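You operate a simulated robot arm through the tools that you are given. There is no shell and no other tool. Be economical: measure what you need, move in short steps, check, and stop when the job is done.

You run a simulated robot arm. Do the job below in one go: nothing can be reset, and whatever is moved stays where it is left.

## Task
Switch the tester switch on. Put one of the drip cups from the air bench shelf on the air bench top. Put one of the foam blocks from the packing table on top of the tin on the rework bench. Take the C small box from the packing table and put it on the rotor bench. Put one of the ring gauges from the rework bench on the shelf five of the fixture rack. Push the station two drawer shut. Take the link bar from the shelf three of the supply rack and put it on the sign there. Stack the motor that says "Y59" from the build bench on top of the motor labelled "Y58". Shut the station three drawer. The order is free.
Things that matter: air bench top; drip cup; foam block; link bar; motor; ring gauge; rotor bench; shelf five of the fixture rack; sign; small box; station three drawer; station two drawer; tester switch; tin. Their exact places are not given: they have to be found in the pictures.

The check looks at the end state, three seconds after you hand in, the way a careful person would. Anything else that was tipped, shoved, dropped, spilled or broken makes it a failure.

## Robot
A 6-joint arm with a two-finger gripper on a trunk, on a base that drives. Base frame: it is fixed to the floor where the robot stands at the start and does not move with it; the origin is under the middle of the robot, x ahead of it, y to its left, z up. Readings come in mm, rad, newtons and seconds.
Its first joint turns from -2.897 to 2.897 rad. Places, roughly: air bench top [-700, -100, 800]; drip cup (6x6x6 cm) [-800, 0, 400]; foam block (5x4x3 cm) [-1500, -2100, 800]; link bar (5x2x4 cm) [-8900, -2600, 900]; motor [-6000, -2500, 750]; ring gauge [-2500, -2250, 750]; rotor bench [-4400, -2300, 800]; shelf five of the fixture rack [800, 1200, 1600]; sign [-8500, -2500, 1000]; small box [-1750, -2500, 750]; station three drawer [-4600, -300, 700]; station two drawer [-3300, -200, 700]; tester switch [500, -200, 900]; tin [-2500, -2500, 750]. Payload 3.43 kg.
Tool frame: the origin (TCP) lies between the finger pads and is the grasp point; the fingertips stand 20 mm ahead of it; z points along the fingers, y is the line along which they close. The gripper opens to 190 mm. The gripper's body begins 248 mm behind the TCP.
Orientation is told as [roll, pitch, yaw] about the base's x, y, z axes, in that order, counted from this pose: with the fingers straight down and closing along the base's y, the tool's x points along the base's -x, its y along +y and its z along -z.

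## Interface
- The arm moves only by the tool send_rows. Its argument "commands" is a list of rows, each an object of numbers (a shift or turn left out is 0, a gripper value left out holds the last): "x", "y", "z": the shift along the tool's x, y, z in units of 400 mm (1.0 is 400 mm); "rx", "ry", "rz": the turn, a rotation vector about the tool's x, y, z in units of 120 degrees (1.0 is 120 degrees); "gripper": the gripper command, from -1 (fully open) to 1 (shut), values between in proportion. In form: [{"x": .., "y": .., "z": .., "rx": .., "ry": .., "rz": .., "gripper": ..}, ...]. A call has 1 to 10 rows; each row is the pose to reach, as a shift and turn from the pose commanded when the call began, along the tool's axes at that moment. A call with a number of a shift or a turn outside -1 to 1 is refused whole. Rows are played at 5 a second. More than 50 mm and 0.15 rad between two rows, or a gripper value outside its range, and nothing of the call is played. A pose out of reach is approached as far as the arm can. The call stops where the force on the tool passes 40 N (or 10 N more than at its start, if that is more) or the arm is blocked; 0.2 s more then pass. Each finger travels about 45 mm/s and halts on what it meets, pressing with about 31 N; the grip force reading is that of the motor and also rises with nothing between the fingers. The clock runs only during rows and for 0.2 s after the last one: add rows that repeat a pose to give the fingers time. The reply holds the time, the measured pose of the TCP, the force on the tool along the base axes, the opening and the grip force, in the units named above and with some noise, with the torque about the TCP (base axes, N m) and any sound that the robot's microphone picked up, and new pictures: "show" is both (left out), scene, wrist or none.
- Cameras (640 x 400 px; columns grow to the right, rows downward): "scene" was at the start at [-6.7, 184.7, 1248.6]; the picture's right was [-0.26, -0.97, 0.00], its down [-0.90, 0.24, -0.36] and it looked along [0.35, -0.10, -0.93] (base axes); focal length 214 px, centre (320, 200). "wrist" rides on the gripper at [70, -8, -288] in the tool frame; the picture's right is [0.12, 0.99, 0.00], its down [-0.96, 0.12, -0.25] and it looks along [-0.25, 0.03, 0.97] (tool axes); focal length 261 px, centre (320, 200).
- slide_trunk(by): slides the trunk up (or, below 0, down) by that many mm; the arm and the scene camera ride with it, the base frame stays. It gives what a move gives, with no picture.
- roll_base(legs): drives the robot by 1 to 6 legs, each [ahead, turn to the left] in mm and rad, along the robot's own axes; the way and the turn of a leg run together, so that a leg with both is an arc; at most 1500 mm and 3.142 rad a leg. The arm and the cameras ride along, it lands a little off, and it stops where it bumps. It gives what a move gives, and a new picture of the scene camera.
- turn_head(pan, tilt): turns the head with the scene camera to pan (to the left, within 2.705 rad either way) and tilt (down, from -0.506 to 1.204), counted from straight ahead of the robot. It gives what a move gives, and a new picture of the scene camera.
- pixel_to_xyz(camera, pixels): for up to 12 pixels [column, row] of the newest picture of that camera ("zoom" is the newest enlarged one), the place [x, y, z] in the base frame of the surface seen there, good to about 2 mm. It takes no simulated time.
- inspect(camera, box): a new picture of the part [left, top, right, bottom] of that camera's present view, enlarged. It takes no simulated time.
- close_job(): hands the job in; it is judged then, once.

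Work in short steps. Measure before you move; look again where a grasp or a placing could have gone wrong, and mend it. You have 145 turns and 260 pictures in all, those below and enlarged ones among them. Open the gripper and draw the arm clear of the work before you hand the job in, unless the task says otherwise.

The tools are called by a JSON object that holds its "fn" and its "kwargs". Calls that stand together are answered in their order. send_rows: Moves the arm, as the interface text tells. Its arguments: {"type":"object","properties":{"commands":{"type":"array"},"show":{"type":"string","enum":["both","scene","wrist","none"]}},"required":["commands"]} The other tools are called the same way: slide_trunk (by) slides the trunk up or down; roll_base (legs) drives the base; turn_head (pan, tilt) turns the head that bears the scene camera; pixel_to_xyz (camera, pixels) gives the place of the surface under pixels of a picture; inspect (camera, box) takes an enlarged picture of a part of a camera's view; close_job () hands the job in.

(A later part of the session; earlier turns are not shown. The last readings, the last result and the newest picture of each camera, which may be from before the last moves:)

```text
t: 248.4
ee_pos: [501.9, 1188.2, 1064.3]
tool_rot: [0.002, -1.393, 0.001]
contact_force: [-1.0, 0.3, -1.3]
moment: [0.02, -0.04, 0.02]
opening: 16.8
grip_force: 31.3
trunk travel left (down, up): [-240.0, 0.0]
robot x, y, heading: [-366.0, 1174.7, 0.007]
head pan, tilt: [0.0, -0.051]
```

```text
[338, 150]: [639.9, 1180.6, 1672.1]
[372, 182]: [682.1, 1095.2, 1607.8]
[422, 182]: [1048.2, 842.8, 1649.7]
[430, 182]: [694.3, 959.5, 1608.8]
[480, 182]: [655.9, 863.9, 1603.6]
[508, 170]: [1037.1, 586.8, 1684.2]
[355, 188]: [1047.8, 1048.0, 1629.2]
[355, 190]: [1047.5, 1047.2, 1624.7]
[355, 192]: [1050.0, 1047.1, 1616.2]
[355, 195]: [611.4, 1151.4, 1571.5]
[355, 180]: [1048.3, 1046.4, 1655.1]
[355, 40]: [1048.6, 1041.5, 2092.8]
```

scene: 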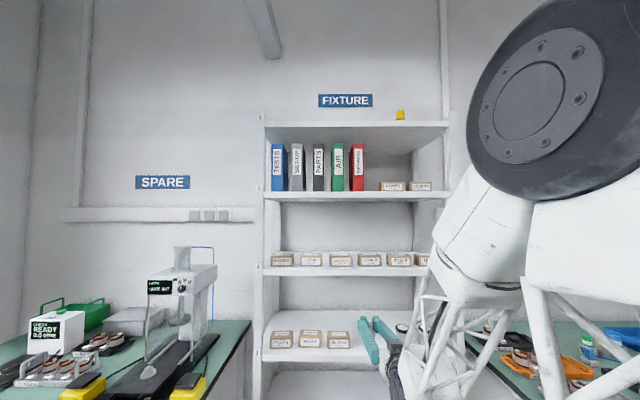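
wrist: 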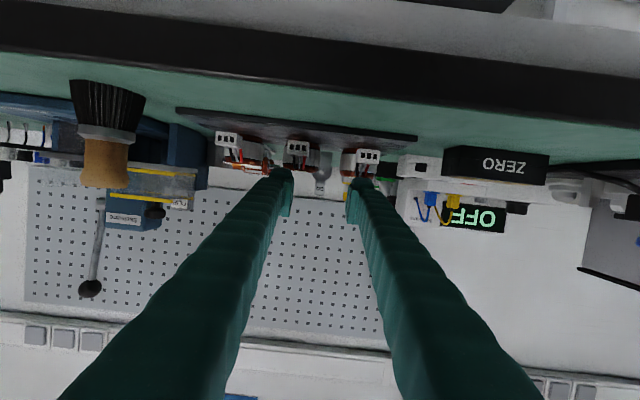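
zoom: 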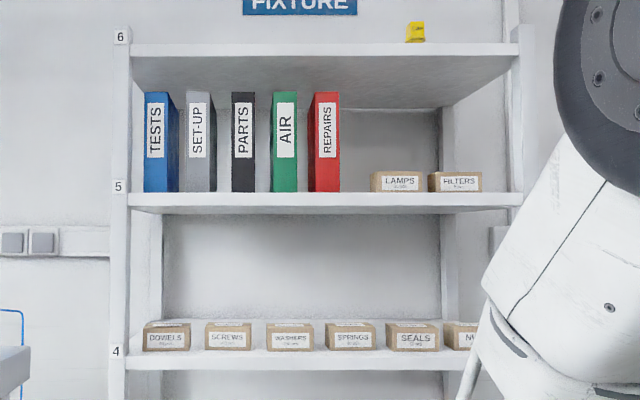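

Gap is y 1095–1180, so I aim at y≈1138; shelf top ≈1578. I raise the arm straight up 400 mm first.

{"fn": "send_rows", "kwargs": {"commands": [{"x": -0.11, "y": -0.014, "z": -0.02}, {"x": -0.22, "y": -0.028, "z": -0.04}, {"x": -0.33, "y": -0.042, "z": -0.06}, {"x": -0.44, "y": -0.056, "z": -0.08}, {"x": -0.55, "y": -0.07, "z": -0.1}, {"x": -0.66, "y": -0.084, "z": -0.12}, {"x": -0.77, "y": -0.098, "z": -0.14}, {"x": -0.88, "y": -0.112, "z": -0.16}, {"x": -0.98, "y": -0.125, "z": -0.177}], "show": "none"}}

{"fn": "send_rows", "kwargs": {"commands": [{"x": -0.11, "z": -0.02}, {"x": -0.22, "z": -0.04}, {"x": -0.33, "z": -0.06}, {"x": -0.44, "z": -0.08}, {"x": -0.53, "z": -0.095}, {"x": -0.53, "z": -0.095}], "show": "wrist"}}

```text
t: 250.4
ee_pos: [504.7, 1137.2, 1483.1]
tool_rot: [0.774, -1.394, -0.782]
contact_force: [0.8, 0.9, -2.1]
moment: [-0.02, -0.18, -0.08]
opening: 16.8
grip_force: 30.8
trunk travel left (down, up): [-240.0, 0.0]
robot x, y, heading: [-358.1, 1173.9, 0.004]
head pan, tilt: [0.0, -0.051]
```

```text
t: 251.8
ee_pos: [502.6, 1133.7, 1677.1]
tool_rot: [0.009, -1.395, 0.001]
contact_force: [0.1, -0.5, -0.9]
moment: [0.01, -0.01, 0.02]
opening: 16.6
grip_force: 31.0
out of reach, approached as far as the arm can: row 5, 6
trunk travel left (down, up): [-240.0, 0.0]
robot x, y, heading: [-363.3, 1178.9, 0.006]
head pan, tilt: [0.0, -0.051]
```

wrist: 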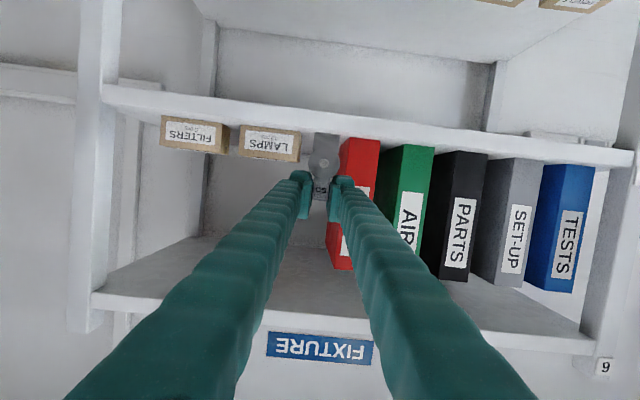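

The arm is at z 1677. I measure the gap and shelf surface from this view.

{"fn": "pixel_to_xyz", "kwargs": {"camera": "wrist", "pixels": [[296, 150], [344, 155], [306, 128], [306, 138], [306, 165], [345, 135], [240, 118], [200, 150], [325, 165]]}}

{"fn": "inspect", "kwargs": {"camera": "wrist", "box": [240, 100, 400, 220]}}

```text
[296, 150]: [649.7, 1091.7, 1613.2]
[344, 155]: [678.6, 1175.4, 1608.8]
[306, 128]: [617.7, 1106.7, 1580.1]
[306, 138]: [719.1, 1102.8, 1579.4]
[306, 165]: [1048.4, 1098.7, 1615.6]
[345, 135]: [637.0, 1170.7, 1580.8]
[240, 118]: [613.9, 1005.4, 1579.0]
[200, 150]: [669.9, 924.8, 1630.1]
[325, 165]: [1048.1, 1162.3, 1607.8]
```

```text
3.33 times, centred on (320, 160) of wrist
```

zoom: 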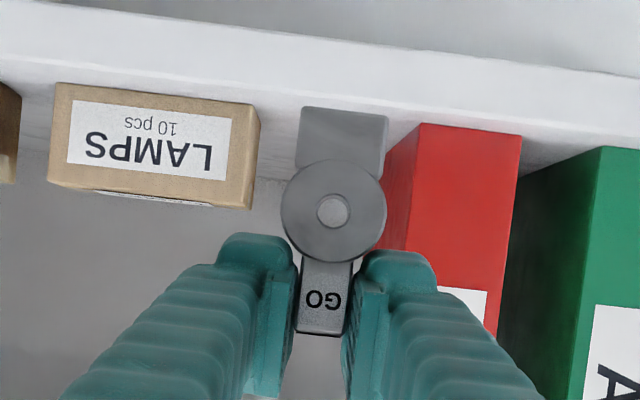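

Shelf top 1580, gap centre y≈1133, and the hand is at 1134. I drive forward 170 mm and check.

{"fn": "roll_base", "kwargs": {"legs": [[170, 0]]}}

{"fn": "slide_trunk", "kwargs": {"by": -20}}

{"fn": "inspect", "kwargs": {"camera": "wrist", "box": [240, 100, 400, 220]}}

```text
t: 253.2
ee_pos: [671.6, 1134.8, 1676.5]
tool_rot: [0.011, -1.396, 0.001]
contact_force: [-1.0, -0.2, -0.7]
moment: [-0.01, 0.0, 0.02]
opening: 16.7
grip_force: 30.9
trunk travel left (down, up): [-240.0, 0.0]
robot x, y, heading: [-191.3, 1175.2, 0.01]
head pan, tilt: [0.0, -0.051]
```

scene: 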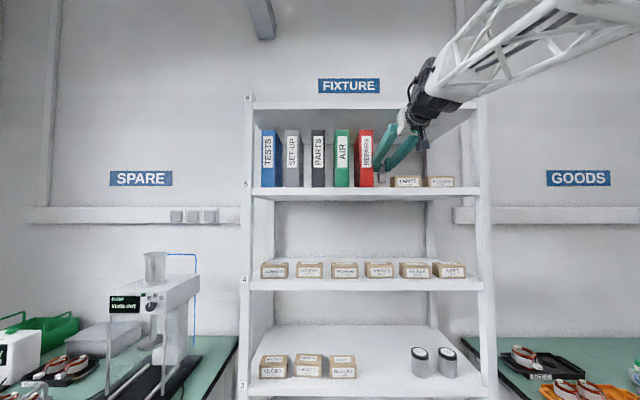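

```text
t: 253.9
ee_pos: [671.8, 1134.8, 1658.1]
tool_rot: [0.01, -1.397, 0.0]
contact_force: [-0.4, 0.4, -1.9]
moment: [-0.01, 0.04, -0.01]
opening: 16.6
grip_force: 30.8
trunk travel left (down, up): [-220.0, 20.0]
robot x, y, heading: [-191.7, 1177.1, 0.007]
head pan, tilt: [0.0, -0.051]
```

```text
3.33 times, centred on (320, 160) of wrist
```

zoom: 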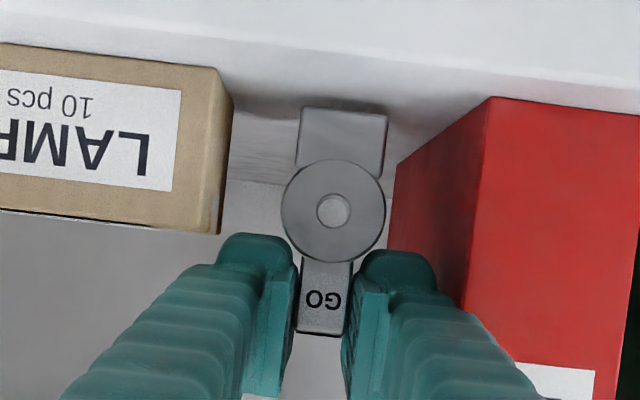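

Just 5 mm to go; I lower in two small trunk steps.

{"fn": "slide_trunk", "kwargs": {"by": -4}}

{"fn": "slide_trunk", "kwargs": {"by": -1.5}}

```text
t: 254.4
ee_pos: [671.5, 1134.4, 1653.1]
tool_rot: [0.01, -1.396, 0.0]
contact_force: [-0.2, -0.2, -1.7]
moment: [0.01, 0.0, 0.04]
opening: 16.7
grip_force: 30.8
trunk travel left (down, up): [-216.0, 24.0]
robot x, y, heading: [-193.8, 1177.3, 0.001]
head pan, tilt: [0.0, -0.051]
```

```text
t: 254.9
ee_pos: [671.3, 1135.5, 1653.3]
tool_rot: [0.013, -1.398, 0.001]
contact_force: [2.4, -0.3, 7.5]
moment: [-0.02, -0.18, 0.05]
opening: 16.6
grip_force: 30.9
trunk travel left (down, up): [-214.0, 25.0]
robot x, y, heading: [-194.4, 1171.3, 0.005]
head pan, tilt: [0.0, -0.051]
```

Touching (7.5 N). I open slightly (to ~38 mm) and back the base straight out.

{"fn": "send_rows", "kwargs": {"commands": [{"gripper": 0.75}, {"gripper": 0.6}, {"gripper": 0.6}], "show": "none"}}

{"fn": "roll_base", "kwargs": {"legs": [[-220, 0]]}}

{"fn": "inspect", "kwargs": {"camera": "wrist", "box": [220, 60, 420, 220]}}

```text
t: 255.7
ee_pos: [671.9, 1134.6, 1651.0]
tool_rot: [0.01, -1.397, -0.002]
contact_force: [-0.5, -0.6, -0.5]
moment: [-0.02, 0.01, 0.0]
opening: 37.4
grip_force: 0.0
trunk travel left (down, up): [-214.0, 25.0]
robot x, y, heading: [-189.4, 1174.5, 0.009]
head pan, tilt: [0.0, -0.051]
```

```text
t: 257.4
ee_pos: [452.2, 1132.0, 1651.9]
tool_rot: [0.01, -1.396, -0.003]
contact_force: [-0.3, 0.4, -0.4]
moment: [0.0, 0.01, 0.03]
opening: 37.9
grip_force: 0.0
trunk travel left (down, up): [-214.0, 25.0]
robot x, y, heading: [-409.9, 1174.3, 0.007]
head pan, tilt: [0.0, -0.051]
```

scene: 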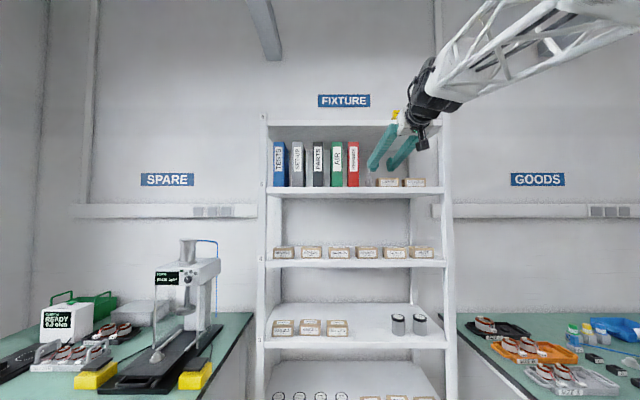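

```text
2.50 times, centred on (320, 140) of wrist
```

zoom: 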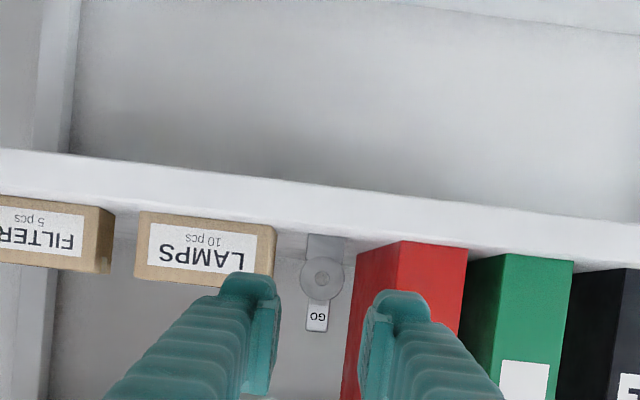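

The gauge stands on shelf five. I lower the arm again, then bring the tool to vertical for the next grasps.

{"fn": "send_rows", "kwargs": {"commands": [{"x": 0.11, "z": 0.02}, {"x": 0.22, "z": 0.04}, {"x": 0.33, "z": 0.06}, {"x": 0.44, "z": 0.08}, {"x": 0.55, "z": 0.1}, {"x": 0.66, "z": 0.12}, {"x": 0.77, "z": 0.14}, {"x": 0.88, "z": 0.16}, {"x": 0.98, "z": 0.177}], "show": "none"}}

{"fn": "send_rows", "kwargs": {"commands": [{"x": 0.1, "z": 0.0}, {"x": 0.2, "z": 0.0}, {"x": 0.3, "z": 0.0}, {"x": 0.4, "z": 0.0, "ry": 0.06}, {"x": 0.45, "z": -0.02, "ry": 0.12}, {"x": 0.45, "z": -0.05, "ry": 0.19}, {"x": 0.45, "z": -0.08, "ry": 0.26}, {"x": 0.45, "z": -0.1, "ry": 0.33}, {"x": 0.45, "z": -0.1, "ry": 0.4}, {"x": 0.45, "z": -0.1, "ry": 0.47}], "show": "none"}}

```text
t: 259.4
ee_pos: [454.0, 1135.6, 1254.0]
tool_rot: [-0.109, -1.392, 0.127]
contact_force: [0.1, -2.4, 0.5]
moment: [0.13, 0.23, 0.45]
opening: 38.0
grip_force: 0.1
trunk travel left (down, up): [-214.0, 25.0]
robot x, y, heading: [-411.1, 1174.5, 0.006]
head pan, tilt: [0.0, -0.051]
```

```text
t: 261.8
ee_pos: [428.3, 1228.8, 1146.3]
tool_rot: [0.556, -0.615, -0.237]
contact_force: [-0.2, 0.1, 0.9]
moment: [-0.01, -0.02, -0.01]
opening: 37.9
grip_force: 0.0
out of reach, approached as far as the arm can: row 6, 7, 8, 9, 10
trunk travel left (down, up): [-214.0, 25.0]
robot x, y, heading: [-410.0, 1174.3, 0.001]
head pan, tilt: [0.0, -0.051]
stopped in row 10: the arm was blocked; the commanded pose is now the measured one
```

The untilt at that height was out of reach and left the tool skewed. I first lower 96 mm, then rotate back to vertical.

{"fn": "send_rows", "kwargs": {"commands": [{"x": 0.032, "y": -0.065, "z": 0.049}, {"x": 0.064, "y": -0.13, "z": 0.098}, {"x": 0.096, "y": -0.194, "z": 0.146}, {"x": 0.096, "y": -0.194, "z": 0.146, "rx": 0.037, "ry": 0.052, "rz": -0.004}, {"x": 0.096, "y": -0.194, "z": 0.146, "rx": 0.074, "ry": 0.105, "rz": -0.008}, {"x": 0.096, "y": -0.194, "z": 0.146, "rx": 0.111, "ry": 0.157, "rz": -0.012}, {"x": 0.096, "y": -0.194, "z": 0.146, "rx": 0.148, "ry": 0.21, "rz": -0.016}, {"x": 0.096, "y": -0.194, "z": 0.146, "rx": 0.185, "ry": 0.262, "rz": -0.02}, {"x": 0.096, "y": -0.194, "z": 0.146, "rx": 0.221, "ry": 0.314, "rz": -0.025}, {"x": 0.096, "y": -0.194, "z": 0.146, "rx": 0.221, "ry": 0.314, "rz": -0.025}], "show": "none"}}

```text
t: 264.0
ee_pos: [440.0, 1206.5, 1045.8]
tool_rot: [0.275, -0.032, -0.034]
contact_force: [0.0, 0.0, -0.5]
moment: [0.01, 0.05, 0.02]
opening: 38.2
grip_force: 0.0
out of reach, approached as far as the arm can: row 7, 8, 9, 10
trunk travel left (down, up): [-214.0, 25.0]
robot x, y, heading: [-409.2, 1172.2, 0.006]
head pan, tilt: [0.0, -0.051]
```

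Still slightly beyond reach; I lower 60 mm and pull in 40 mm toward the robot.

{"fn": "send_rows", "kwargs": {"commands": [{"x": 0.03, "z": 0.05}, {"x": 0.06, "z": 0.1}, {"x": 0.1, "z": 0.15}, {"x": 0.1, "z": 0.15}], "show": "none"}}

```text
t: 265.0
ee_pos: [400.6, 1225.4, 985.0]
tool_rot: [0.273, -0.033, -0.032]
contact_force: [-0.6, -0.2, 0.7]
moment: [0.0, 0.01, 0.0]
opening: 37.9
grip_force: 0.1
trunk travel left (down, up): [-214.0, 25.0]
robot x, y, heading: [-414.4, 1179.7, 0.005]
head pan, tilt: [0.0, -0.051]
```

Now reachable; I remove the remaining roll of 0.27.

{"fn": "send_rows", "kwargs": {"commands": [{"rx": 0.065, "ry": 0.008, "rz": -0.008}, {"rx": 0.13, "ry": 0.016, "rz": -0.016}, {"rx": 0.13, "ry": 0.016, "rz": -0.016}], "show": "none"}}

{"fn": "roll_base", "kwargs": {"legs": [[0, -1.48], [780, 0], [780, 0], [0, -0.4], [500, 0]]}}

```text
t: 265.8
ee_pos: [401.5, 1225.0, 984.7]
tool_rot: [0.275, -0.031, -0.033]
contact_force: [-0.8, -0.3, -0.1]
moment: [-0.02, -0.03, 0.0]
opening: 37.9
grip_force: 0.1
out of reach, approached as far as the arm can: row 1, 2, 3
trunk travel left (down, up): [-214.0, 25.0]
robot x, y, heading: [-409.3, 1176.1, 0.005]
head pan, tilt: [0.0, -0.051]
```

```text
t: 281.3
ee_pos: [-547.7, -1643.2, 985.1]
tool_rot: [0.274, -0.033, -1.889]
contact_force: [-0.4, 0.2, 0.3]
moment: [-0.02, -0.03, 0.0]
opening: 37.9
grip_force: 0.1
trunk travel left (down, up): [-214.0, 25.0]
robot x, y, heading: [-365.9, -852.3, -1.857]
head pan, tilt: [0.0, -0.051]
```

scene: 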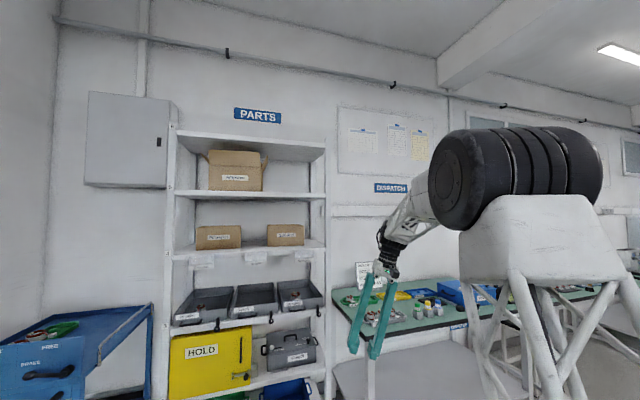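

The roll won't come off in this wrist posture. I turn the wrist 80° toward the posture used before while levelling, in ten steps.

{"fn": "send_rows", "kwargs": {"commands": [{"rx": 0.0108, "ry": -0.0091, "rz": 0.0664}, {"rx": 0.0216, "ry": -0.0182, "rz": 0.1328}, {"rx": 0.0324, "ry": -0.0273, "rz": 0.1992}, {"rx": 0.0432, "ry": -0.0364, "rz": 0.2656}, {"rx": 0.054, "ry": -0.0455, "rz": 0.332}, {"rx": 0.0648, "ry": -0.0546, "rz": 0.3984}, {"rx": 0.0756, "ry": -0.0637, "rz": 0.4648}, {"rx": 0.0864, "ry": -0.0728, "rz": 0.5312}, {"rx": 0.0972, "ry": -0.0819, "rz": 0.5976}, {"rx": 0.108, "ry": -0.091, "rz": 0.664}], "show": "scene"}}

```text
t: 283.5
ee_pos: [-555.1, -1639.8, 981.7]
tool_rot: [0.277, -0.031, -1.928]
contact_force: [0.1, -0.1, 0.0]
moment: [-0.01, 0.0, -0.01]
opening: 37.9
grip_force: 0.0
out of reach, approached as far as the arm can: row 1, 2, 3, 4, 5, 6, 7, 8, 9, 10
trunk travel left (down, up): [-214.0, 25.0]
robot x, y, heading: [-366.0, -849.5, -1.854]
head pan, tilt: [0.0, -0.051]
```

scene: 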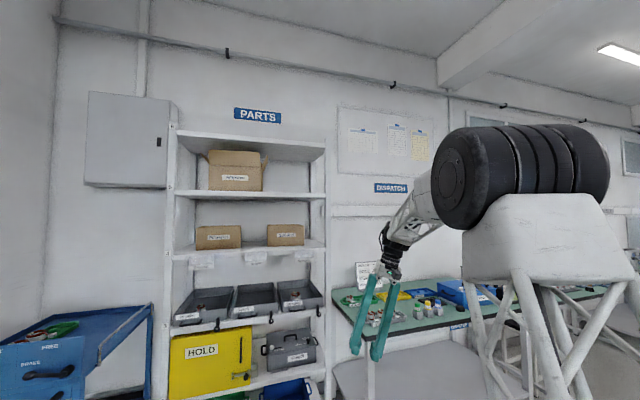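

That direction is at a joint limit. I try turning the wrist the other way while levelling.

{"fn": "send_rows", "kwargs": {"commands": [{"rx": 0.0108, "ry": 0.0091, "rz": -0.0664}, {"rx": 0.0216, "ry": 0.0182, "rz": -0.1328}, {"rx": 0.0324, "ry": 0.0273, "rz": -0.1992}, {"rx": 0.0432, "ry": 0.0364, "rz": -0.2656}, {"rx": 0.054, "ry": 0.0455, "rz": -0.332}, {"rx": 0.0648, "ry": 0.0546, "rz": -0.3984}, {"rx": 0.0756, "ry": 0.0637, "rz": -0.4648}, {"rx": 0.0864, "ry": 0.0728, "rz": -0.5312}, {"rx": 0.0972, "ry": 0.0819, "rz": -0.5976}, {"rx": 0.108, "ry": 0.091, "rz": -0.664}], "show": "none"}}

```text
t: 285.7
ee_pos: [-556.6, -1630.3, 958.7]
tool_rot: [-0.016, -0.261, -0.55]
contact_force: [0.3, 0.1, -0.5]
moment: [0.03, 0.02, 0.0]
opening: 38.2
grip_force: 0.1
out of reach, approached as far as the arm can: row 2, 3, 4, 5, 6, 7, 8, 9, 10
trunk travel left (down, up): [-214.0, 25.0]
robot x, y, heading: [-364.9, -851.7, -1.852]
head pan, tilt: [0.0, -0.051]
```

The forearm-roll joint is wound to its limit (j4≈2.9), giving the residual lean. I unwind it by rotating the tool about the forearm axis (down → left → forward), in two calls over open floor.

{"fn": "send_rows", "kwargs": {"commands": [{"ry": -0.0471, "rz": 0.0507}, {"ry": -0.0942, "rz": 0.1014}, {"ry": -0.1413, "rz": 0.1521}, {"ry": -0.1884, "rz": 0.2028}, {"ry": -0.2355, "rz": 0.2535}, {"ry": -0.2826, "rz": 0.3042}, {"ry": -0.3297, "rz": 0.3549}, {"ry": -0.3768, "rz": 0.4056}, {"ry": -0.4239, "rz": 0.4563}, {"ry": -0.471, "rz": 0.507}], "show": "none"}}

{"fn": "send_rows", "kwargs": {"commands": [{"ry": -0.0471, "rz": 0.0507}, {"ry": -0.0942, "rz": 0.1014}, {"ry": -0.1413, "rz": 0.1521}, {"ry": -0.1884, "rz": 0.2028}, {"ry": -0.2355, "rz": 0.2535}, {"ry": -0.2826, "rz": 0.3042}, {"ry": -0.3297, "rz": 0.3549}, {"ry": -0.3768, "rz": 0.4056}, {"ry": -0.4239, "rz": 0.4563}, {"ry": -0.471, "rz": 0.507}], "show": "scene"}}

```text
t: 287.9
ee_pos: [-555.3, -1630.7, 960.6]
tool_rot: [0.996, -0.768, -2.207]
contact_force: [-0.6, 0.1, -0.6]
moment: [0.02, 0.05, 0.0]
opening: 37.8
grip_force: 0.0
trunk travel left (down, up): [-214.0, 25.0]
robot x, y, heading: [-364.0, -853.9, -1.859]
head pan, tilt: [0.0, -0.051]
```

```text
t: 290.1
ee_pos: [-552.6, -1736.3, 1011.5]
tool_rot: [1.542, 0.09, 2.763]
contact_force: [1.8, 0.2, -0.1]
moment: [0.01, 0.0, -0.17]
opening: 38.0
grip_force: 0.0
out of reach, approached as far as the arm can: row 4, 5, 6, 7, 8, 9, 10
trunk travel left (down, up): [-214.0, 25.0]
robot x, y, heading: [-367.0, -850.8, -1.853]
head pan, tilt: [0.0, -0.051]
```

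scene: 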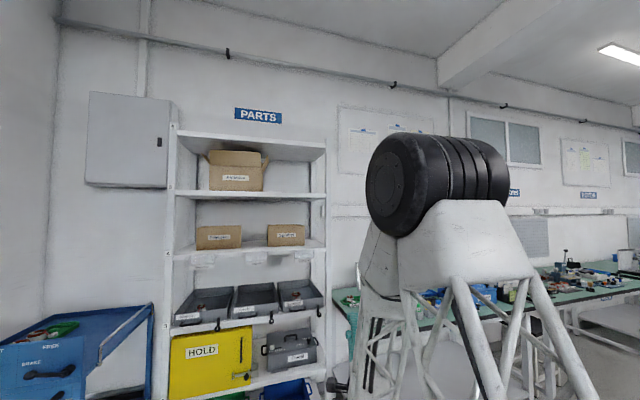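

The tool now points forward and level, with the forearm unwound. I align it with the arm's plane and pull in slightly, then tip it down to vertical in-plane.

{"fn": "send_rows", "kwargs": {"commands": [{"ry": 0.04, "z": -0.08}, {"ry": 0.08, "z": -0.16}, {"ry": 0.08, "z": -0.22}], "show": "none"}}

{"fn": "send_rows", "kwargs": {"commands": [{"rx": 0.07}, {"rx": 0.14}, {"rx": 0.21}, {"rx": 0.28}, {"rx": 0.35}, {"rx": 0.42}, {"rx": 0.49}, {"rx": 0.56}, {"rx": 0.63}, {"rx": 0.7}], "show": "none"}}

```text
t: 290.9
ee_pos: [-536.2, -1736.9, 1046.5]
tool_rot: [1.557, 0.093, 2.934]
contact_force: [-0.4, -0.1, -0.8]
moment: [0.01, 0.02, -0.01]
opening: 38.0
grip_force: 0.0
out of reach, approached as far as the arm can: row 1, 2, 3
trunk travel left (down, up): [-214.0, 25.0]
robot x, y, heading: [-369.1, -850.6, -1.853]
head pan, tilt: [0.0, -0.051]
```

```text
t: 293.1
ee_pos: [-536.6, -1734.0, 1049.1]
tool_rot: [0.092, 0.092, 2.934]
contact_force: [-0.1, 1.3, 1.4]
moment: [-0.22, 0.07, -0.03]
opening: 38.0
grip_force: 0.2
out of reach, approached as far as the arm can: row 4, 5
trunk travel left (down, up): [-214.0, 25.0]
robot x, y, heading: [-367.8, -852.5, -1.853]
head pan, tilt: [0.0, -0.051]
```

Vertical again, wrist in its good posture. I level the last 0.09 rad, pull in to r≈750, and drive toward the packing table.

{"fn": "send_rows", "kwargs": {"commands": [{"rx": 0.022, "ry": -0.022, "y": -0.09}, {"rx": 0.044, "ry": -0.044, "y": -0.19}, {"rx": 0.044, "ry": -0.044, "y": -0.28}, {"rx": 0.044, "ry": -0.044, "y": -0.37}, {"rx": 0.044, "ry": -0.044, "y": -0.37}], "show": "none"}}

{"fn": "roll_base", "kwargs": {"legs": [[0, -0.854], [745, 0], [746, 0], [0, 1.136]]}}

{"fn": "turn_head", "kwargs": {"pan": 0.0, "tilt": 0.75}}

```text
t: 294.3
ee_pos: [-506.7, -1589.6, 1032.2]
tool_rot: [-0.001, -0.001, 2.931]
contact_force: [0.3, 0.3, 0.4]
moment: [-0.03, 0.0, 0.0]
opening: 38.3
grip_force: 0.1
trunk travel left (down, up): [-214.0, 25.0]
robot x, y, heading: [-365.2, -849.0, -1.858]
head pan, tilt: [0.0, -0.051]
```

```text
t: 307.3
ee_pos: [-1649.1, -2222.2, 1033.4]
tool_rot: [0.001, 0.0, -3.075]
contact_force: [-0.3, -1.2, 0.4]
moment: [-0.02, -0.01, 0.0]
opening: 37.9
grip_force: 0.0
trunk travel left (down, up): [-214.0, 25.0]
robot x, y, heading: [-1722.6, -1480.1, -1.571]
head pan, tilt: [0.0, -0.051]
```

scene: 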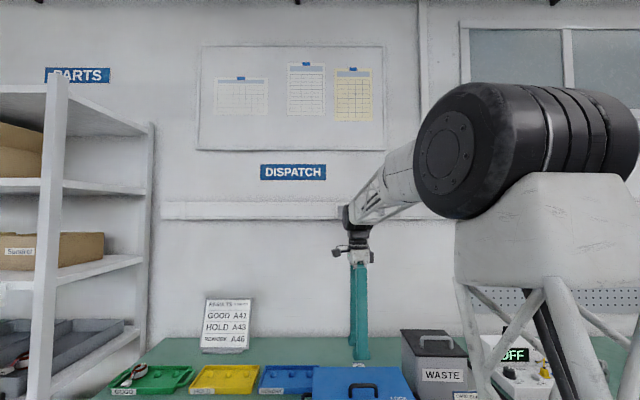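

```text
t: 308.4
ee_pos: [-1649.1, -2221.4, 1033.3]
tool_rot: [0.0, -0.001, -3.075]
contact_force: [0.5, 0.1, -0.5]
moment: [0.02, -0.01, 0.05]
opening: 37.7
grip_force: 0.0
trunk travel left (down, up): [-214.0, 25.0]
robot x, y, heading: [-1722.6, -1473.8, -1.577]
head pan, tilt: [0.0, 0.75]
```

scene: 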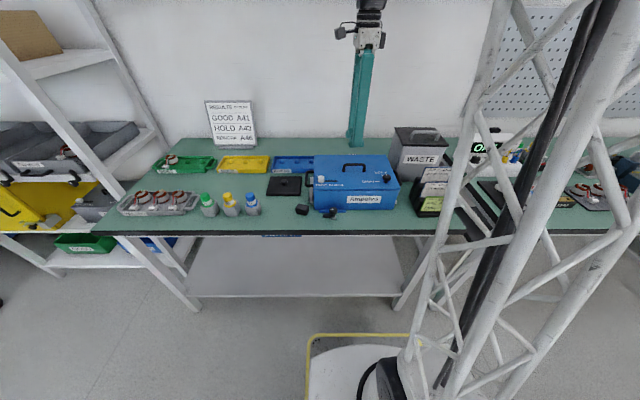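

The small boxes aren't visible from here; they may be behind the blue case. I look with the wrist camera.

{"fn": "inspect", "kwargs": {"camera": "wrist", "box": [0, 0, 640, 400]}}

```text
1.00 times, centred on (320, 200) of wrist (not enlarged: the box is as wide or as high as the picture)
```

zoom: 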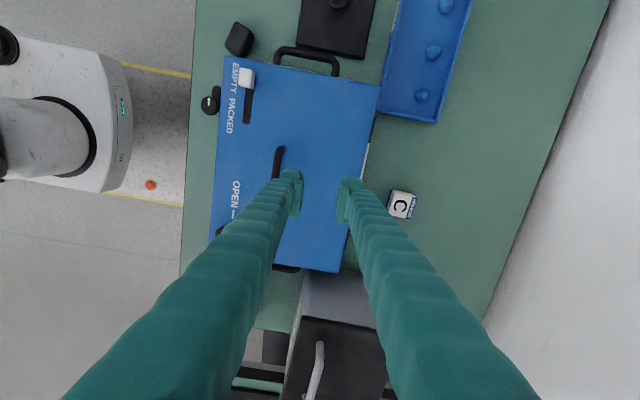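

The small box "C" is at wrist (401,204), behind the blue case. I measure it.

{"fn": "inspect", "kwargs": {"camera": "wrist", "box": [340, 160, 460, 260]}}

{"fn": "pixel_to_xyz", "kwargs": {"camera": "zoom", "pixels": [[245, 130], [265, 120], [300, 115], [285, 165], [250, 170], [320, 130], [330, 200], [180, 150], [245, 105], [60, 60], [40, 280], [120, 330]]}}

```text
4.00 times, centred on (400, 210) of wrist
```

zoom: 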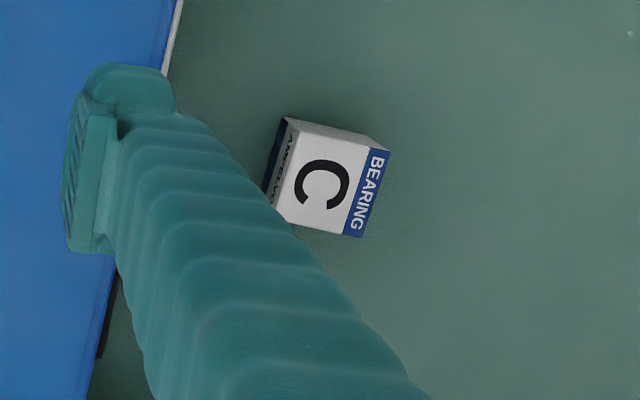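

```text
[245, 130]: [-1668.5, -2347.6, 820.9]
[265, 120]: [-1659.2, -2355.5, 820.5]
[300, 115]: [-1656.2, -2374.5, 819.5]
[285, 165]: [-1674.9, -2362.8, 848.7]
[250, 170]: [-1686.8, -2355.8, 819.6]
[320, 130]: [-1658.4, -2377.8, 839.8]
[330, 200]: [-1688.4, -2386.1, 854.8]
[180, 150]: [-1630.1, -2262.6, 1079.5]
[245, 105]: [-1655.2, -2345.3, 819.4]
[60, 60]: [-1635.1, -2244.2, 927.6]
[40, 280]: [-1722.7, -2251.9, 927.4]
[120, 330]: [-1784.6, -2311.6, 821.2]
```

I query the box top corners for its exact centre and angle.

{"fn": "pixel_to_xyz", "kwargs": {"camera": "zoom", "pixels": [[292, 124], [382, 152], [358, 232], [328, 178], [300, 205], [336, 138]]}}

```text
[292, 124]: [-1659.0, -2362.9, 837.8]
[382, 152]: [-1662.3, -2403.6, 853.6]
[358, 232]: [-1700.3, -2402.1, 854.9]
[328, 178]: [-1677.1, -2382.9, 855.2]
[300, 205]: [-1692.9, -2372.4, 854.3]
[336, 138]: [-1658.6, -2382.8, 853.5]
```

Box C centre (-1681,-2383), top 855, nearly axis-aligned. I move above it and descend partway.

{"fn": "send_rows", "kwargs": {"commands": [{"x": -0.027, "y": 0.1, "rz": 0.025, "gripper": 0.35}, {"x": -0.054, "y": 0.2, "rz": 0.051}, {"x": -0.08, "y": 0.3, "rz": 0.051}, {"x": -0.107, "y": 0.398, "rz": 0.051}, {"x": -0.107, "y": 0.398, "z": 0.11, "rz": 0.051}, {"x": -0.107, "y": 0.398, "z": 0.22, "rz": 0.051}, {"x": -0.107, "y": 0.398, "z": 0.32, "rz": 0.051}, {"x": -0.107, "y": 0.398, "z": 0.32, "rz": 0.051}], "show": "none"}}

{"fn": "inspect", "kwargs": {"camera": "wrist", "box": [240, 120, 400, 220]}}

```text
t: 310.2
ee_pos: [-1681.6, -2383.3, 905.2]
tool_rot: [0.001, 0.0, 3.103]
contact_force: [0.0, 0.2, -0.2]
moment: [0.01, 0.01, 0.01]
opening: 61.5
grip_force: 0.0
trunk travel left (down, up): [-214.0, 25.0]
robot x, y, heading: [-1718.2, -1475.5, -1.581]
head pan, tilt: [0.0, 0.75]
```

```text
4.00 times, centred on (320, 170) of wrist
```

zoom: 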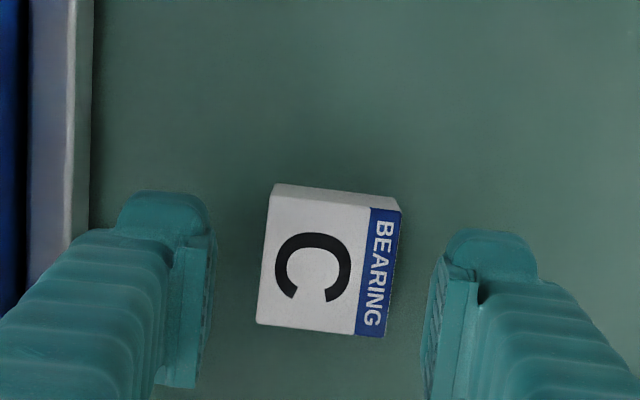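

Aligned. I lower 60 mm, close fully, and lift.

{"fn": "send_rows", "kwargs": {"commands": [{"z": 0.08}, {"z": 0.13}, {"z": 0.15}, {"z": 0.15, "gripper": 1}, {"z": 0.15, "gripper": 1}, {"z": 0.15, "gripper": 1}, {"z": 0.15, "gripper": 1}], "show": "none"}}

{"fn": "send_rows", "kwargs": {"commands": [{"z": -0.1}, {"z": -0.2}, {"z": -0.3}, {"z": -0.4}, {"z": -0.48}, {"z": -0.48, "y": -0.1}, {"z": -0.48, "y": -0.2}, {"z": -0.48, "y": -0.3}, {"z": -0.48, "y": -0.4}], "show": "wrist"}}

```text
t: 311.8
ee_pos: [-1682.9, -2382.9, 845.5]
tool_rot: [0.001, 0.0, 3.103]
contact_force: [-0.3, 1.4, 0.8]
moment: [0.01, -0.01, 0.0]
opening: 42.7
grip_force: 30.4
trunk travel left (down, up): [-214.0, 25.0]
robot x, y, heading: [-1718.0, -1471.9, -1.576]
head pan, tilt: [0.0, 0.75]
```

```text
t: 313.8
ee_pos: [-1674.5, -2224.2, 1034.2]
tool_rot: [-0.001, 0.001, 3.102]
contact_force: [0.1, -0.5, -1.7]
moment: [0.2, 0.02, -0.01]
opening: 42.7
grip_force: 30.6
trunk travel left (down, up): [-214.0, 25.0]
robot x, y, heading: [-1720.7, -1473.7, -1.576]
head pan, tilt: [0.0, 0.75]
```

wrist: 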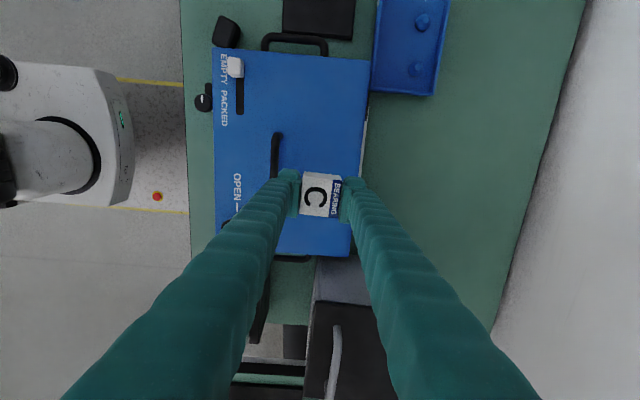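

Box held. I drive along to the rotor bench, and look before turning to it.

{"fn": "roll_base", "kwargs": {"legs": [[0, -1.566], [1340, 0], [1340, 0]]}}

{"fn": "turn_head", "kwargs": {"pan": 1.3, "tilt": 0.6}}

```text
t: 330.9
ee_pos: [-5158.3, -1581.4, 1036.2]
tool_rot: [-0.001, -0.001, 1.553]
contact_force: [-0.2, -0.5, -0.4]
moment: [0.02, -0.01, -0.02]
opening: 42.4
grip_force: 31.1
trunk travel left (down, up): [-214.0, 25.0]
robot x, y, heading: [-4411.2, -1523.2, -3.125]
head pan, tilt: [0.0, 0.75]
```

scene: 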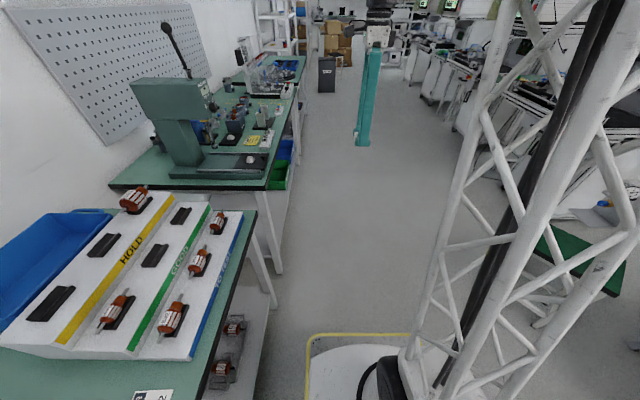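

```text
t: 332.4
ee_pos: [-5157.2, -1580.5, 1035.4]
tool_rot: [0.001, 0.001, 1.554]
contact_force: [0.2, 0.4, -1.3]
moment: [-0.04, -0.02, 0.01]
opening: 42.6
grip_force: 31.0
trunk travel left (down, up): [-214.0, 25.0]
robot x, y, heading: [-4407.9, -1519.6, -3.129]
head pan, tilt: [1.3, 0.6]
```

scene: 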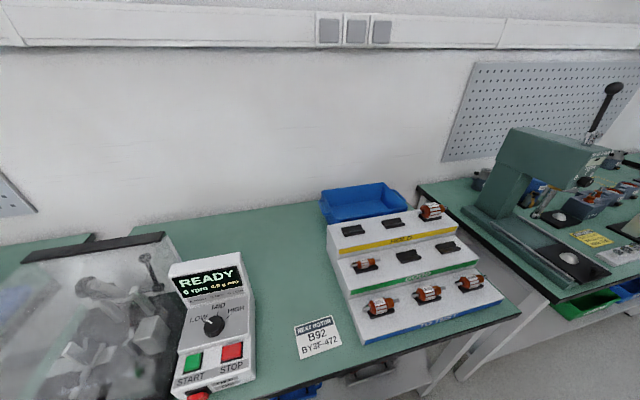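

The rotor bench has free green space around (280,260). I measure it and nearby heights.

{"fn": "pixel_to_xyz", "kwargs": {"camera": "scene", "pixels": [[280, 260], [275, 230], [290, 300], [335, 240], [245, 260], [205, 265], [430, 210], [160, 240], [280, 390], [519, 312], [317, 335]]}}

```text
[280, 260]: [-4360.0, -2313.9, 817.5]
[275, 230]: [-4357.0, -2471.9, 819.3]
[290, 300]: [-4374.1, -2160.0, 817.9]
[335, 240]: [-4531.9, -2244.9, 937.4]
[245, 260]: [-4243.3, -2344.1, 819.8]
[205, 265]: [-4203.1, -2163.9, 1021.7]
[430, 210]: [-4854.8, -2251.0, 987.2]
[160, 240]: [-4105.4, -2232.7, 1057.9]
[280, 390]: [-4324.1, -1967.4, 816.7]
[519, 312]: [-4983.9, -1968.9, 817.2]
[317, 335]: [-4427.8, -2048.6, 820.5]
```

Free spot ≈(-4370,-2320), z 818. I raise the trunk, turn to face the bench, and bring the box over it.

{"fn": "slide_trunk", "kwargs": {"by": 24}}

{"fn": "roll_base", "kwargs": {"legs": [[0, 1.558]]}}

{"fn": "inspect", "kwargs": {"camera": "wrist", "box": [0, 0, 640, 400]}}

```text
t: 333.1
ee_pos: [-5158.6, -1582.0, 1059.7]
tool_rot: [0.0, 0.001, 1.554]
contact_force: [0.1, 0.0, -0.3]
moment: [0.01, -0.02, 0.02]
opening: 42.6
grip_force: 30.1
trunk travel left (down, up): [-238.0, 2.0]
robot x, y, heading: [-4410.0, -1518.5, -3.125]
head pan, tilt: [1.3, 0.6]
```

```text
t: 337.4
ee_pos: [-4369.3, -2271.2, 1059.2]
tool_rot: [0.0, -0.001, 3.096]
contact_force: [-0.3, -0.1, -0.7]
moment: [-0.02, -0.01, 0.02]
opening: 42.7
grip_force: 31.0
trunk travel left (down, up): [-238.0, 2.0]
robot x, y, heading: [-4408.9, -1522.5, -1.585]
head pan, tilt: [1.3, 0.6]
```

scene: 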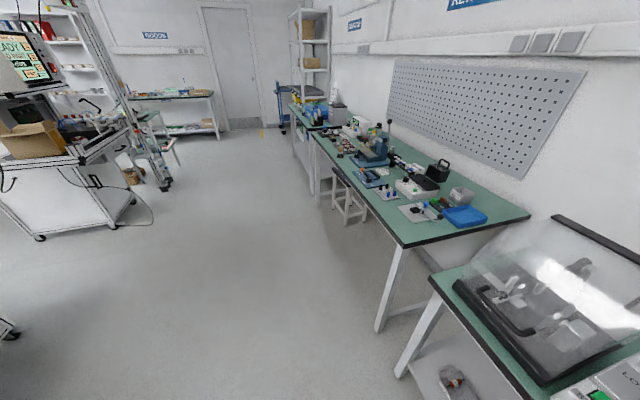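

```text
1.00 times, centred on (320, 200) of wrist (not enlarged: the box is as wide or as high as the picture)
```

zoom: 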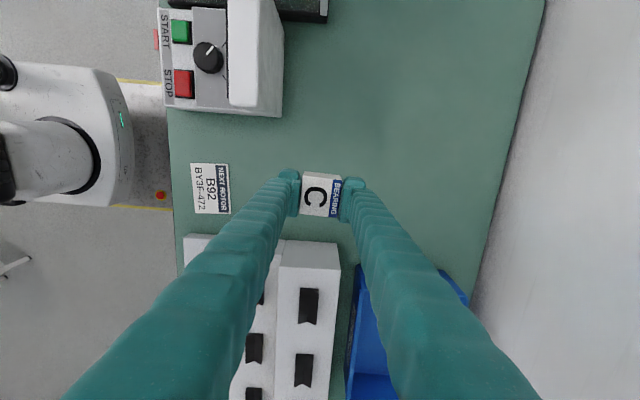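

Directly below is free bench. I lower the box 213 mm and then to contact.

{"fn": "send_rows", "kwargs": {"commands": [{"z": 0.11}, {"z": 0.22}, {"z": 0.33}, {"z": 0.43}, {"z": 0.5}, {"z": 0.53}, {"z": 0.54}, {"z": 0.545}], "show": "none"}}

{"fn": "inspect", "kwargs": {"camera": "wrist", "box": [240, 110, 400, 230]}}

```text
t: 339.2
ee_pos: [-4369.0, -2271.9, 844.5]
tool_rot: [0.004, 0.0, 3.096]
contact_force: [0.5, -2.7, 35.1]
moment: [-0.07, -0.01, 0.02]
opening: 42.8
grip_force: 31.1
trunk travel left (down, up): [-238.0, 2.0]
robot x, y, heading: [-4411.0, -1516.1, -1.577]
head pan, tilt: [1.3, 0.6]
```

```text
3.33 times, centred on (320, 170) of wrist
```

zoom: 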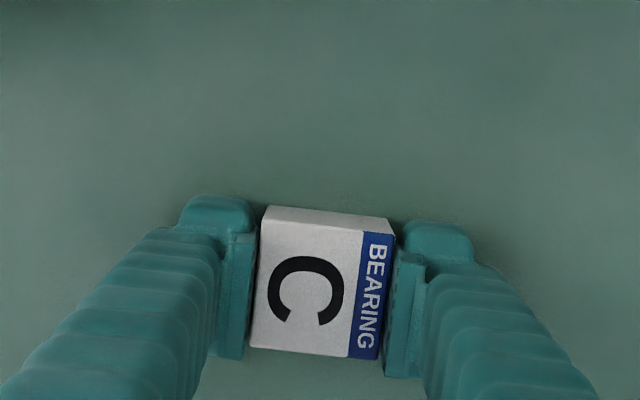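

Contact made (35 N). I ease, open, and lift; then head to the build bench.

{"fn": "send_rows", "kwargs": {"commands": [{"z": -0.005}, {"z": -0.005, "gripper": 0.4}, {"z": -0.005, "gripper": 0.3}, {"z": -0.005, "gripper": 0.3}, {"z": -0.1}, {"z": -0.2}, {"z": -0.3}, {"z": -0.4}, {"z": -0.5}], "show": "wrist"}}

{"fn": "roll_base", "kwargs": {"legs": [[0, -1.564], [800, 0], [800, 0]]}}

{"fn": "turn_head", "kwargs": {"pan": 1.4, "tilt": 0.6}}

```text
t: 341.2
ee_pos: [-4371.1, -2270.9, 1042.1]
tool_rot: [0.001, 0.0, 3.094]
contact_force: [-0.5, -0.5, 0.4]
moment: [0.07, 0.0, 0.01]
opening: 66.6
grip_force: 0.0
trunk travel left (down, up): [-238.0, 2.0]
robot x, y, heading: [-4408.7, -1522.0, -1.58]
head pan, tilt: [1.3, 0.6]
```

wrist: 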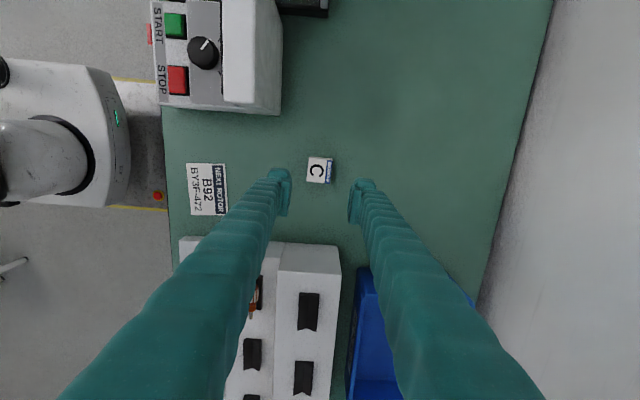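

```text
t: 353.5
ee_pos: [-6787.9, -1542.9, 1041.6]
tool_rot: [-0.001, 0.0, 1.521]
contact_force: [0.6, -0.7, -0.4]
moment: [-0.02, -0.02, -0.03]
opening: 66.3
grip_force: 0.1
trunk travel left (down, up): [-238.0, 2.0]
robot x, y, heading: [-6036.9, -1508.7, 3.126]
head pan, tilt: [1.3, 0.6]
```

scene: 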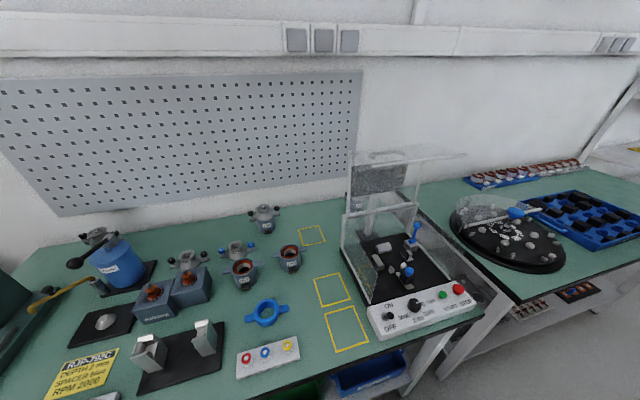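

```text
t: 354.2
ee_pos: [-6787.7, -1543.1, 1040.9]
tool_rot: [0.001, -0.001, 1.522]
contact_force: [-0.2, 0.1, -0.3]
moment: [-0.03, 0.01, -0.01]
opening: 66.4
grip_force: 0.1
trunk travel left (down, up): [-238.0, 2.0]
robot x, y, heading: [-6036.6, -1507.9, 3.129]
head pan, tilt: [1.4, 0.6]
```

scene: 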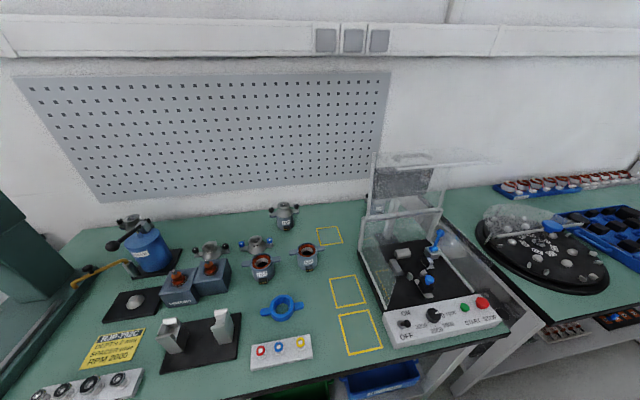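

The motors stand around (285,215), (262,265), (307,258). I enlarge to read their labels.

{"fn": "inspect", "kwargs": {"camera": "scene", "box": [180, 190, 340, 290]}}

```text
4.00 times, centred on (260, 240) of scene
```

zoom: 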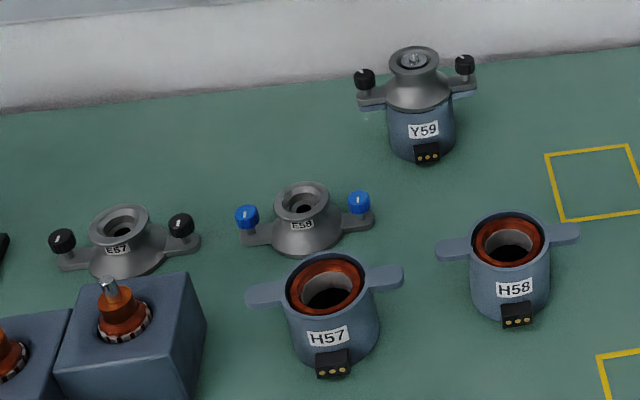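

Y59 is at zoom (415,100). Y58 is not here; I look at the motor-like thing at (128,222) and the rest.

{"fn": "inspect", "kwargs": {"camera": "scene", "box": [60, 190, 220, 300]}}

{"fn": "inspect", "kwargs": {"camera": "scene", "box": [350, 140, 520, 350]}}

{"fn": "inspect", "kwargs": {"camera": "wrist", "box": [0, 0, 640, 400]}}

```text
3.64 times, centred on (140, 245) of scene
```

zoom: 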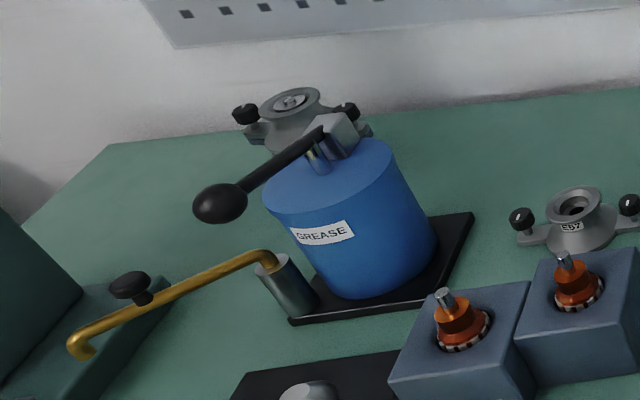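

```text
1.90 times, centred on (435, 245) of scene
```

zoom: 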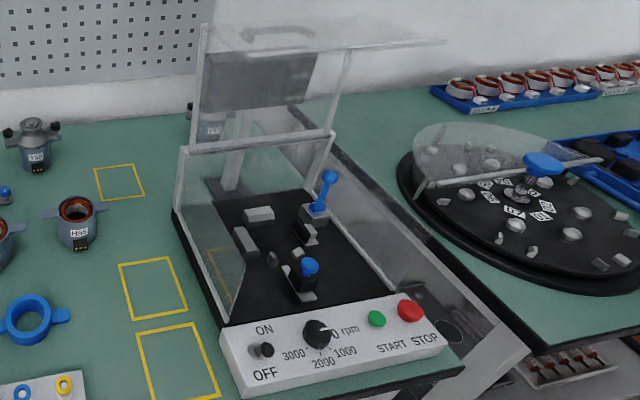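

```text
1.00 times, centred on (320, 200) of wrist (not enlarged: the box is as wide or as high as the picture)
```

zoom: 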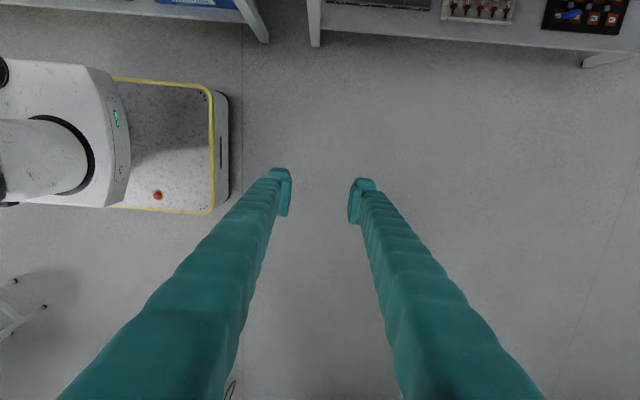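

There's another motor behind the clear cover (375,203) and one behind the grease pot. I read their labels.

{"fn": "inspect", "kwargs": {"camera": "scene", "box": [350, 180, 414, 220]}}

{"fn": "pixel_to_xyz", "kwargs": {"camera": "scene", "pixels": [[284, 208], [284, 222], [275, 206], [297, 206], [375, 206], [128, 216], [150, 230], [300, 205], [283, 228], [340, 330]]}}

```text
10.00 times, centred on (382, 200) of scene
```

zoom: 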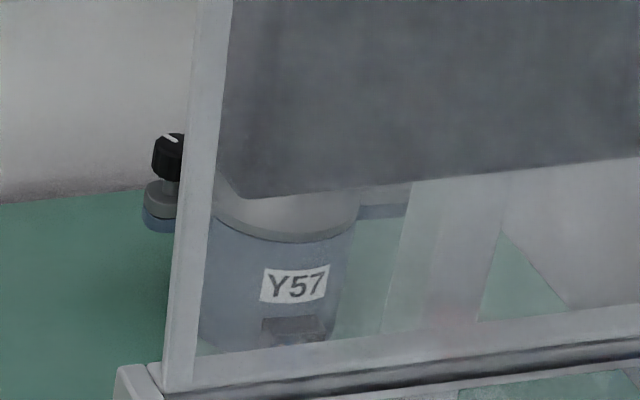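

```text
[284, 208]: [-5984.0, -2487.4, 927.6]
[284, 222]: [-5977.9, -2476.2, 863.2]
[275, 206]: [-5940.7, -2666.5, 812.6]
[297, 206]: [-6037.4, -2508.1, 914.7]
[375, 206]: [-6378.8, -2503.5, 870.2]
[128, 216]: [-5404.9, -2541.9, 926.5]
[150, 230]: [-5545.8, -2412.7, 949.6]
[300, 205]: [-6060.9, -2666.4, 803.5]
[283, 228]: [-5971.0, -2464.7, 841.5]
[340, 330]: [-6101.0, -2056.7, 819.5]
```

So Y58 must be the motor behind the grease pot, at ~(-5405,-2542). I stand between both motors at (-5700,-1640), turning away from the bench to avoid the clear cover.

{"fn": "roll_base", "kwargs": {"legs": [[-337, 0], [0, -1.558], [330, 0], [0, 3.141], [380, 0]]}}

{"fn": "turn_head", "kwargs": {"pan": 0.15, "tilt": 0.6}}

{"fn": "inspect", "kwargs": {"camera": "wrist", "box": [0, 0, 640, 400]}}

```text
t: 371.9
ee_pos: [-5754.2, -2318.7, 1041.4]
tool_rot: [0.0, 0.0, 3.008]
contact_force: [-0.7, 0.7, 0.9]
moment: [0.0, -0.04, 0.03]
opening: 66.6
grip_force: 0.1
trunk travel left (down, up): [-238.0, 2.0]
robot x, y, heading: [-5726.1, -1568.4, -1.672]
head pan, tilt: [1.4, 0.6]
```

scene: 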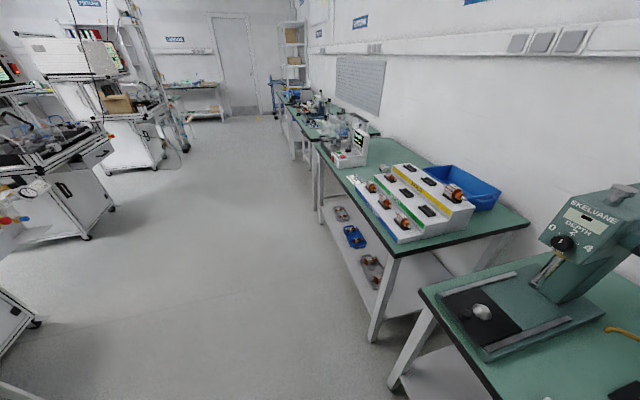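

```text
t: 373.3
ee_pos: [-5754.6, -2319.1, 1041.6]
tool_rot: [-0.001, -0.002, 3.008]
contact_force: [-0.2, -0.3, -0.1]
moment: [0.03, 0.01, 0.03]
opening: 66.4
grip_force: 0.0
trunk travel left (down, up): [-238.0, 2.0]
robot x, y, heading: [-5725.3, -1569.9, -1.678]
head pan, tilt: [0.15, 0.6]
```

scene: 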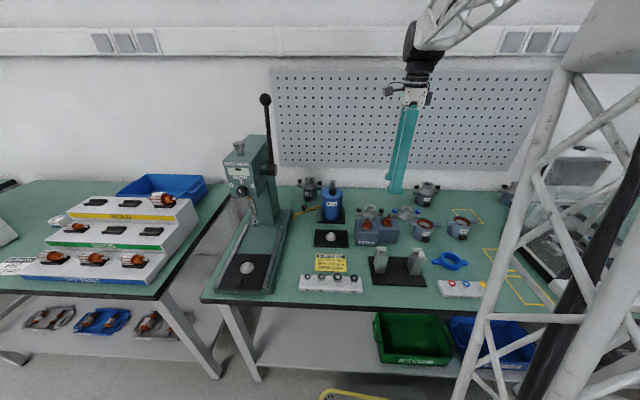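

```text
1.00 times, centred on (320, 200) of wrist (not enlarged: the box is as wide or as high as the picture)
```

zoom: 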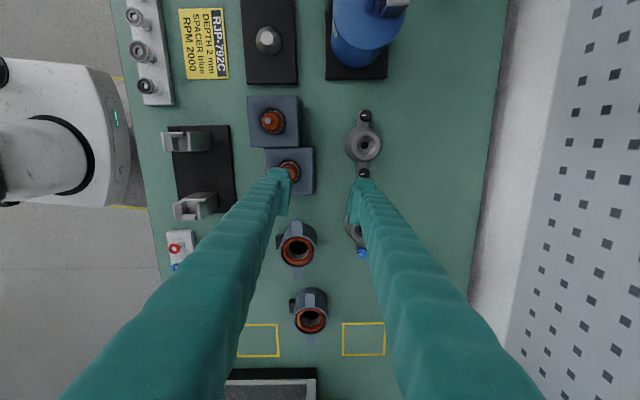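

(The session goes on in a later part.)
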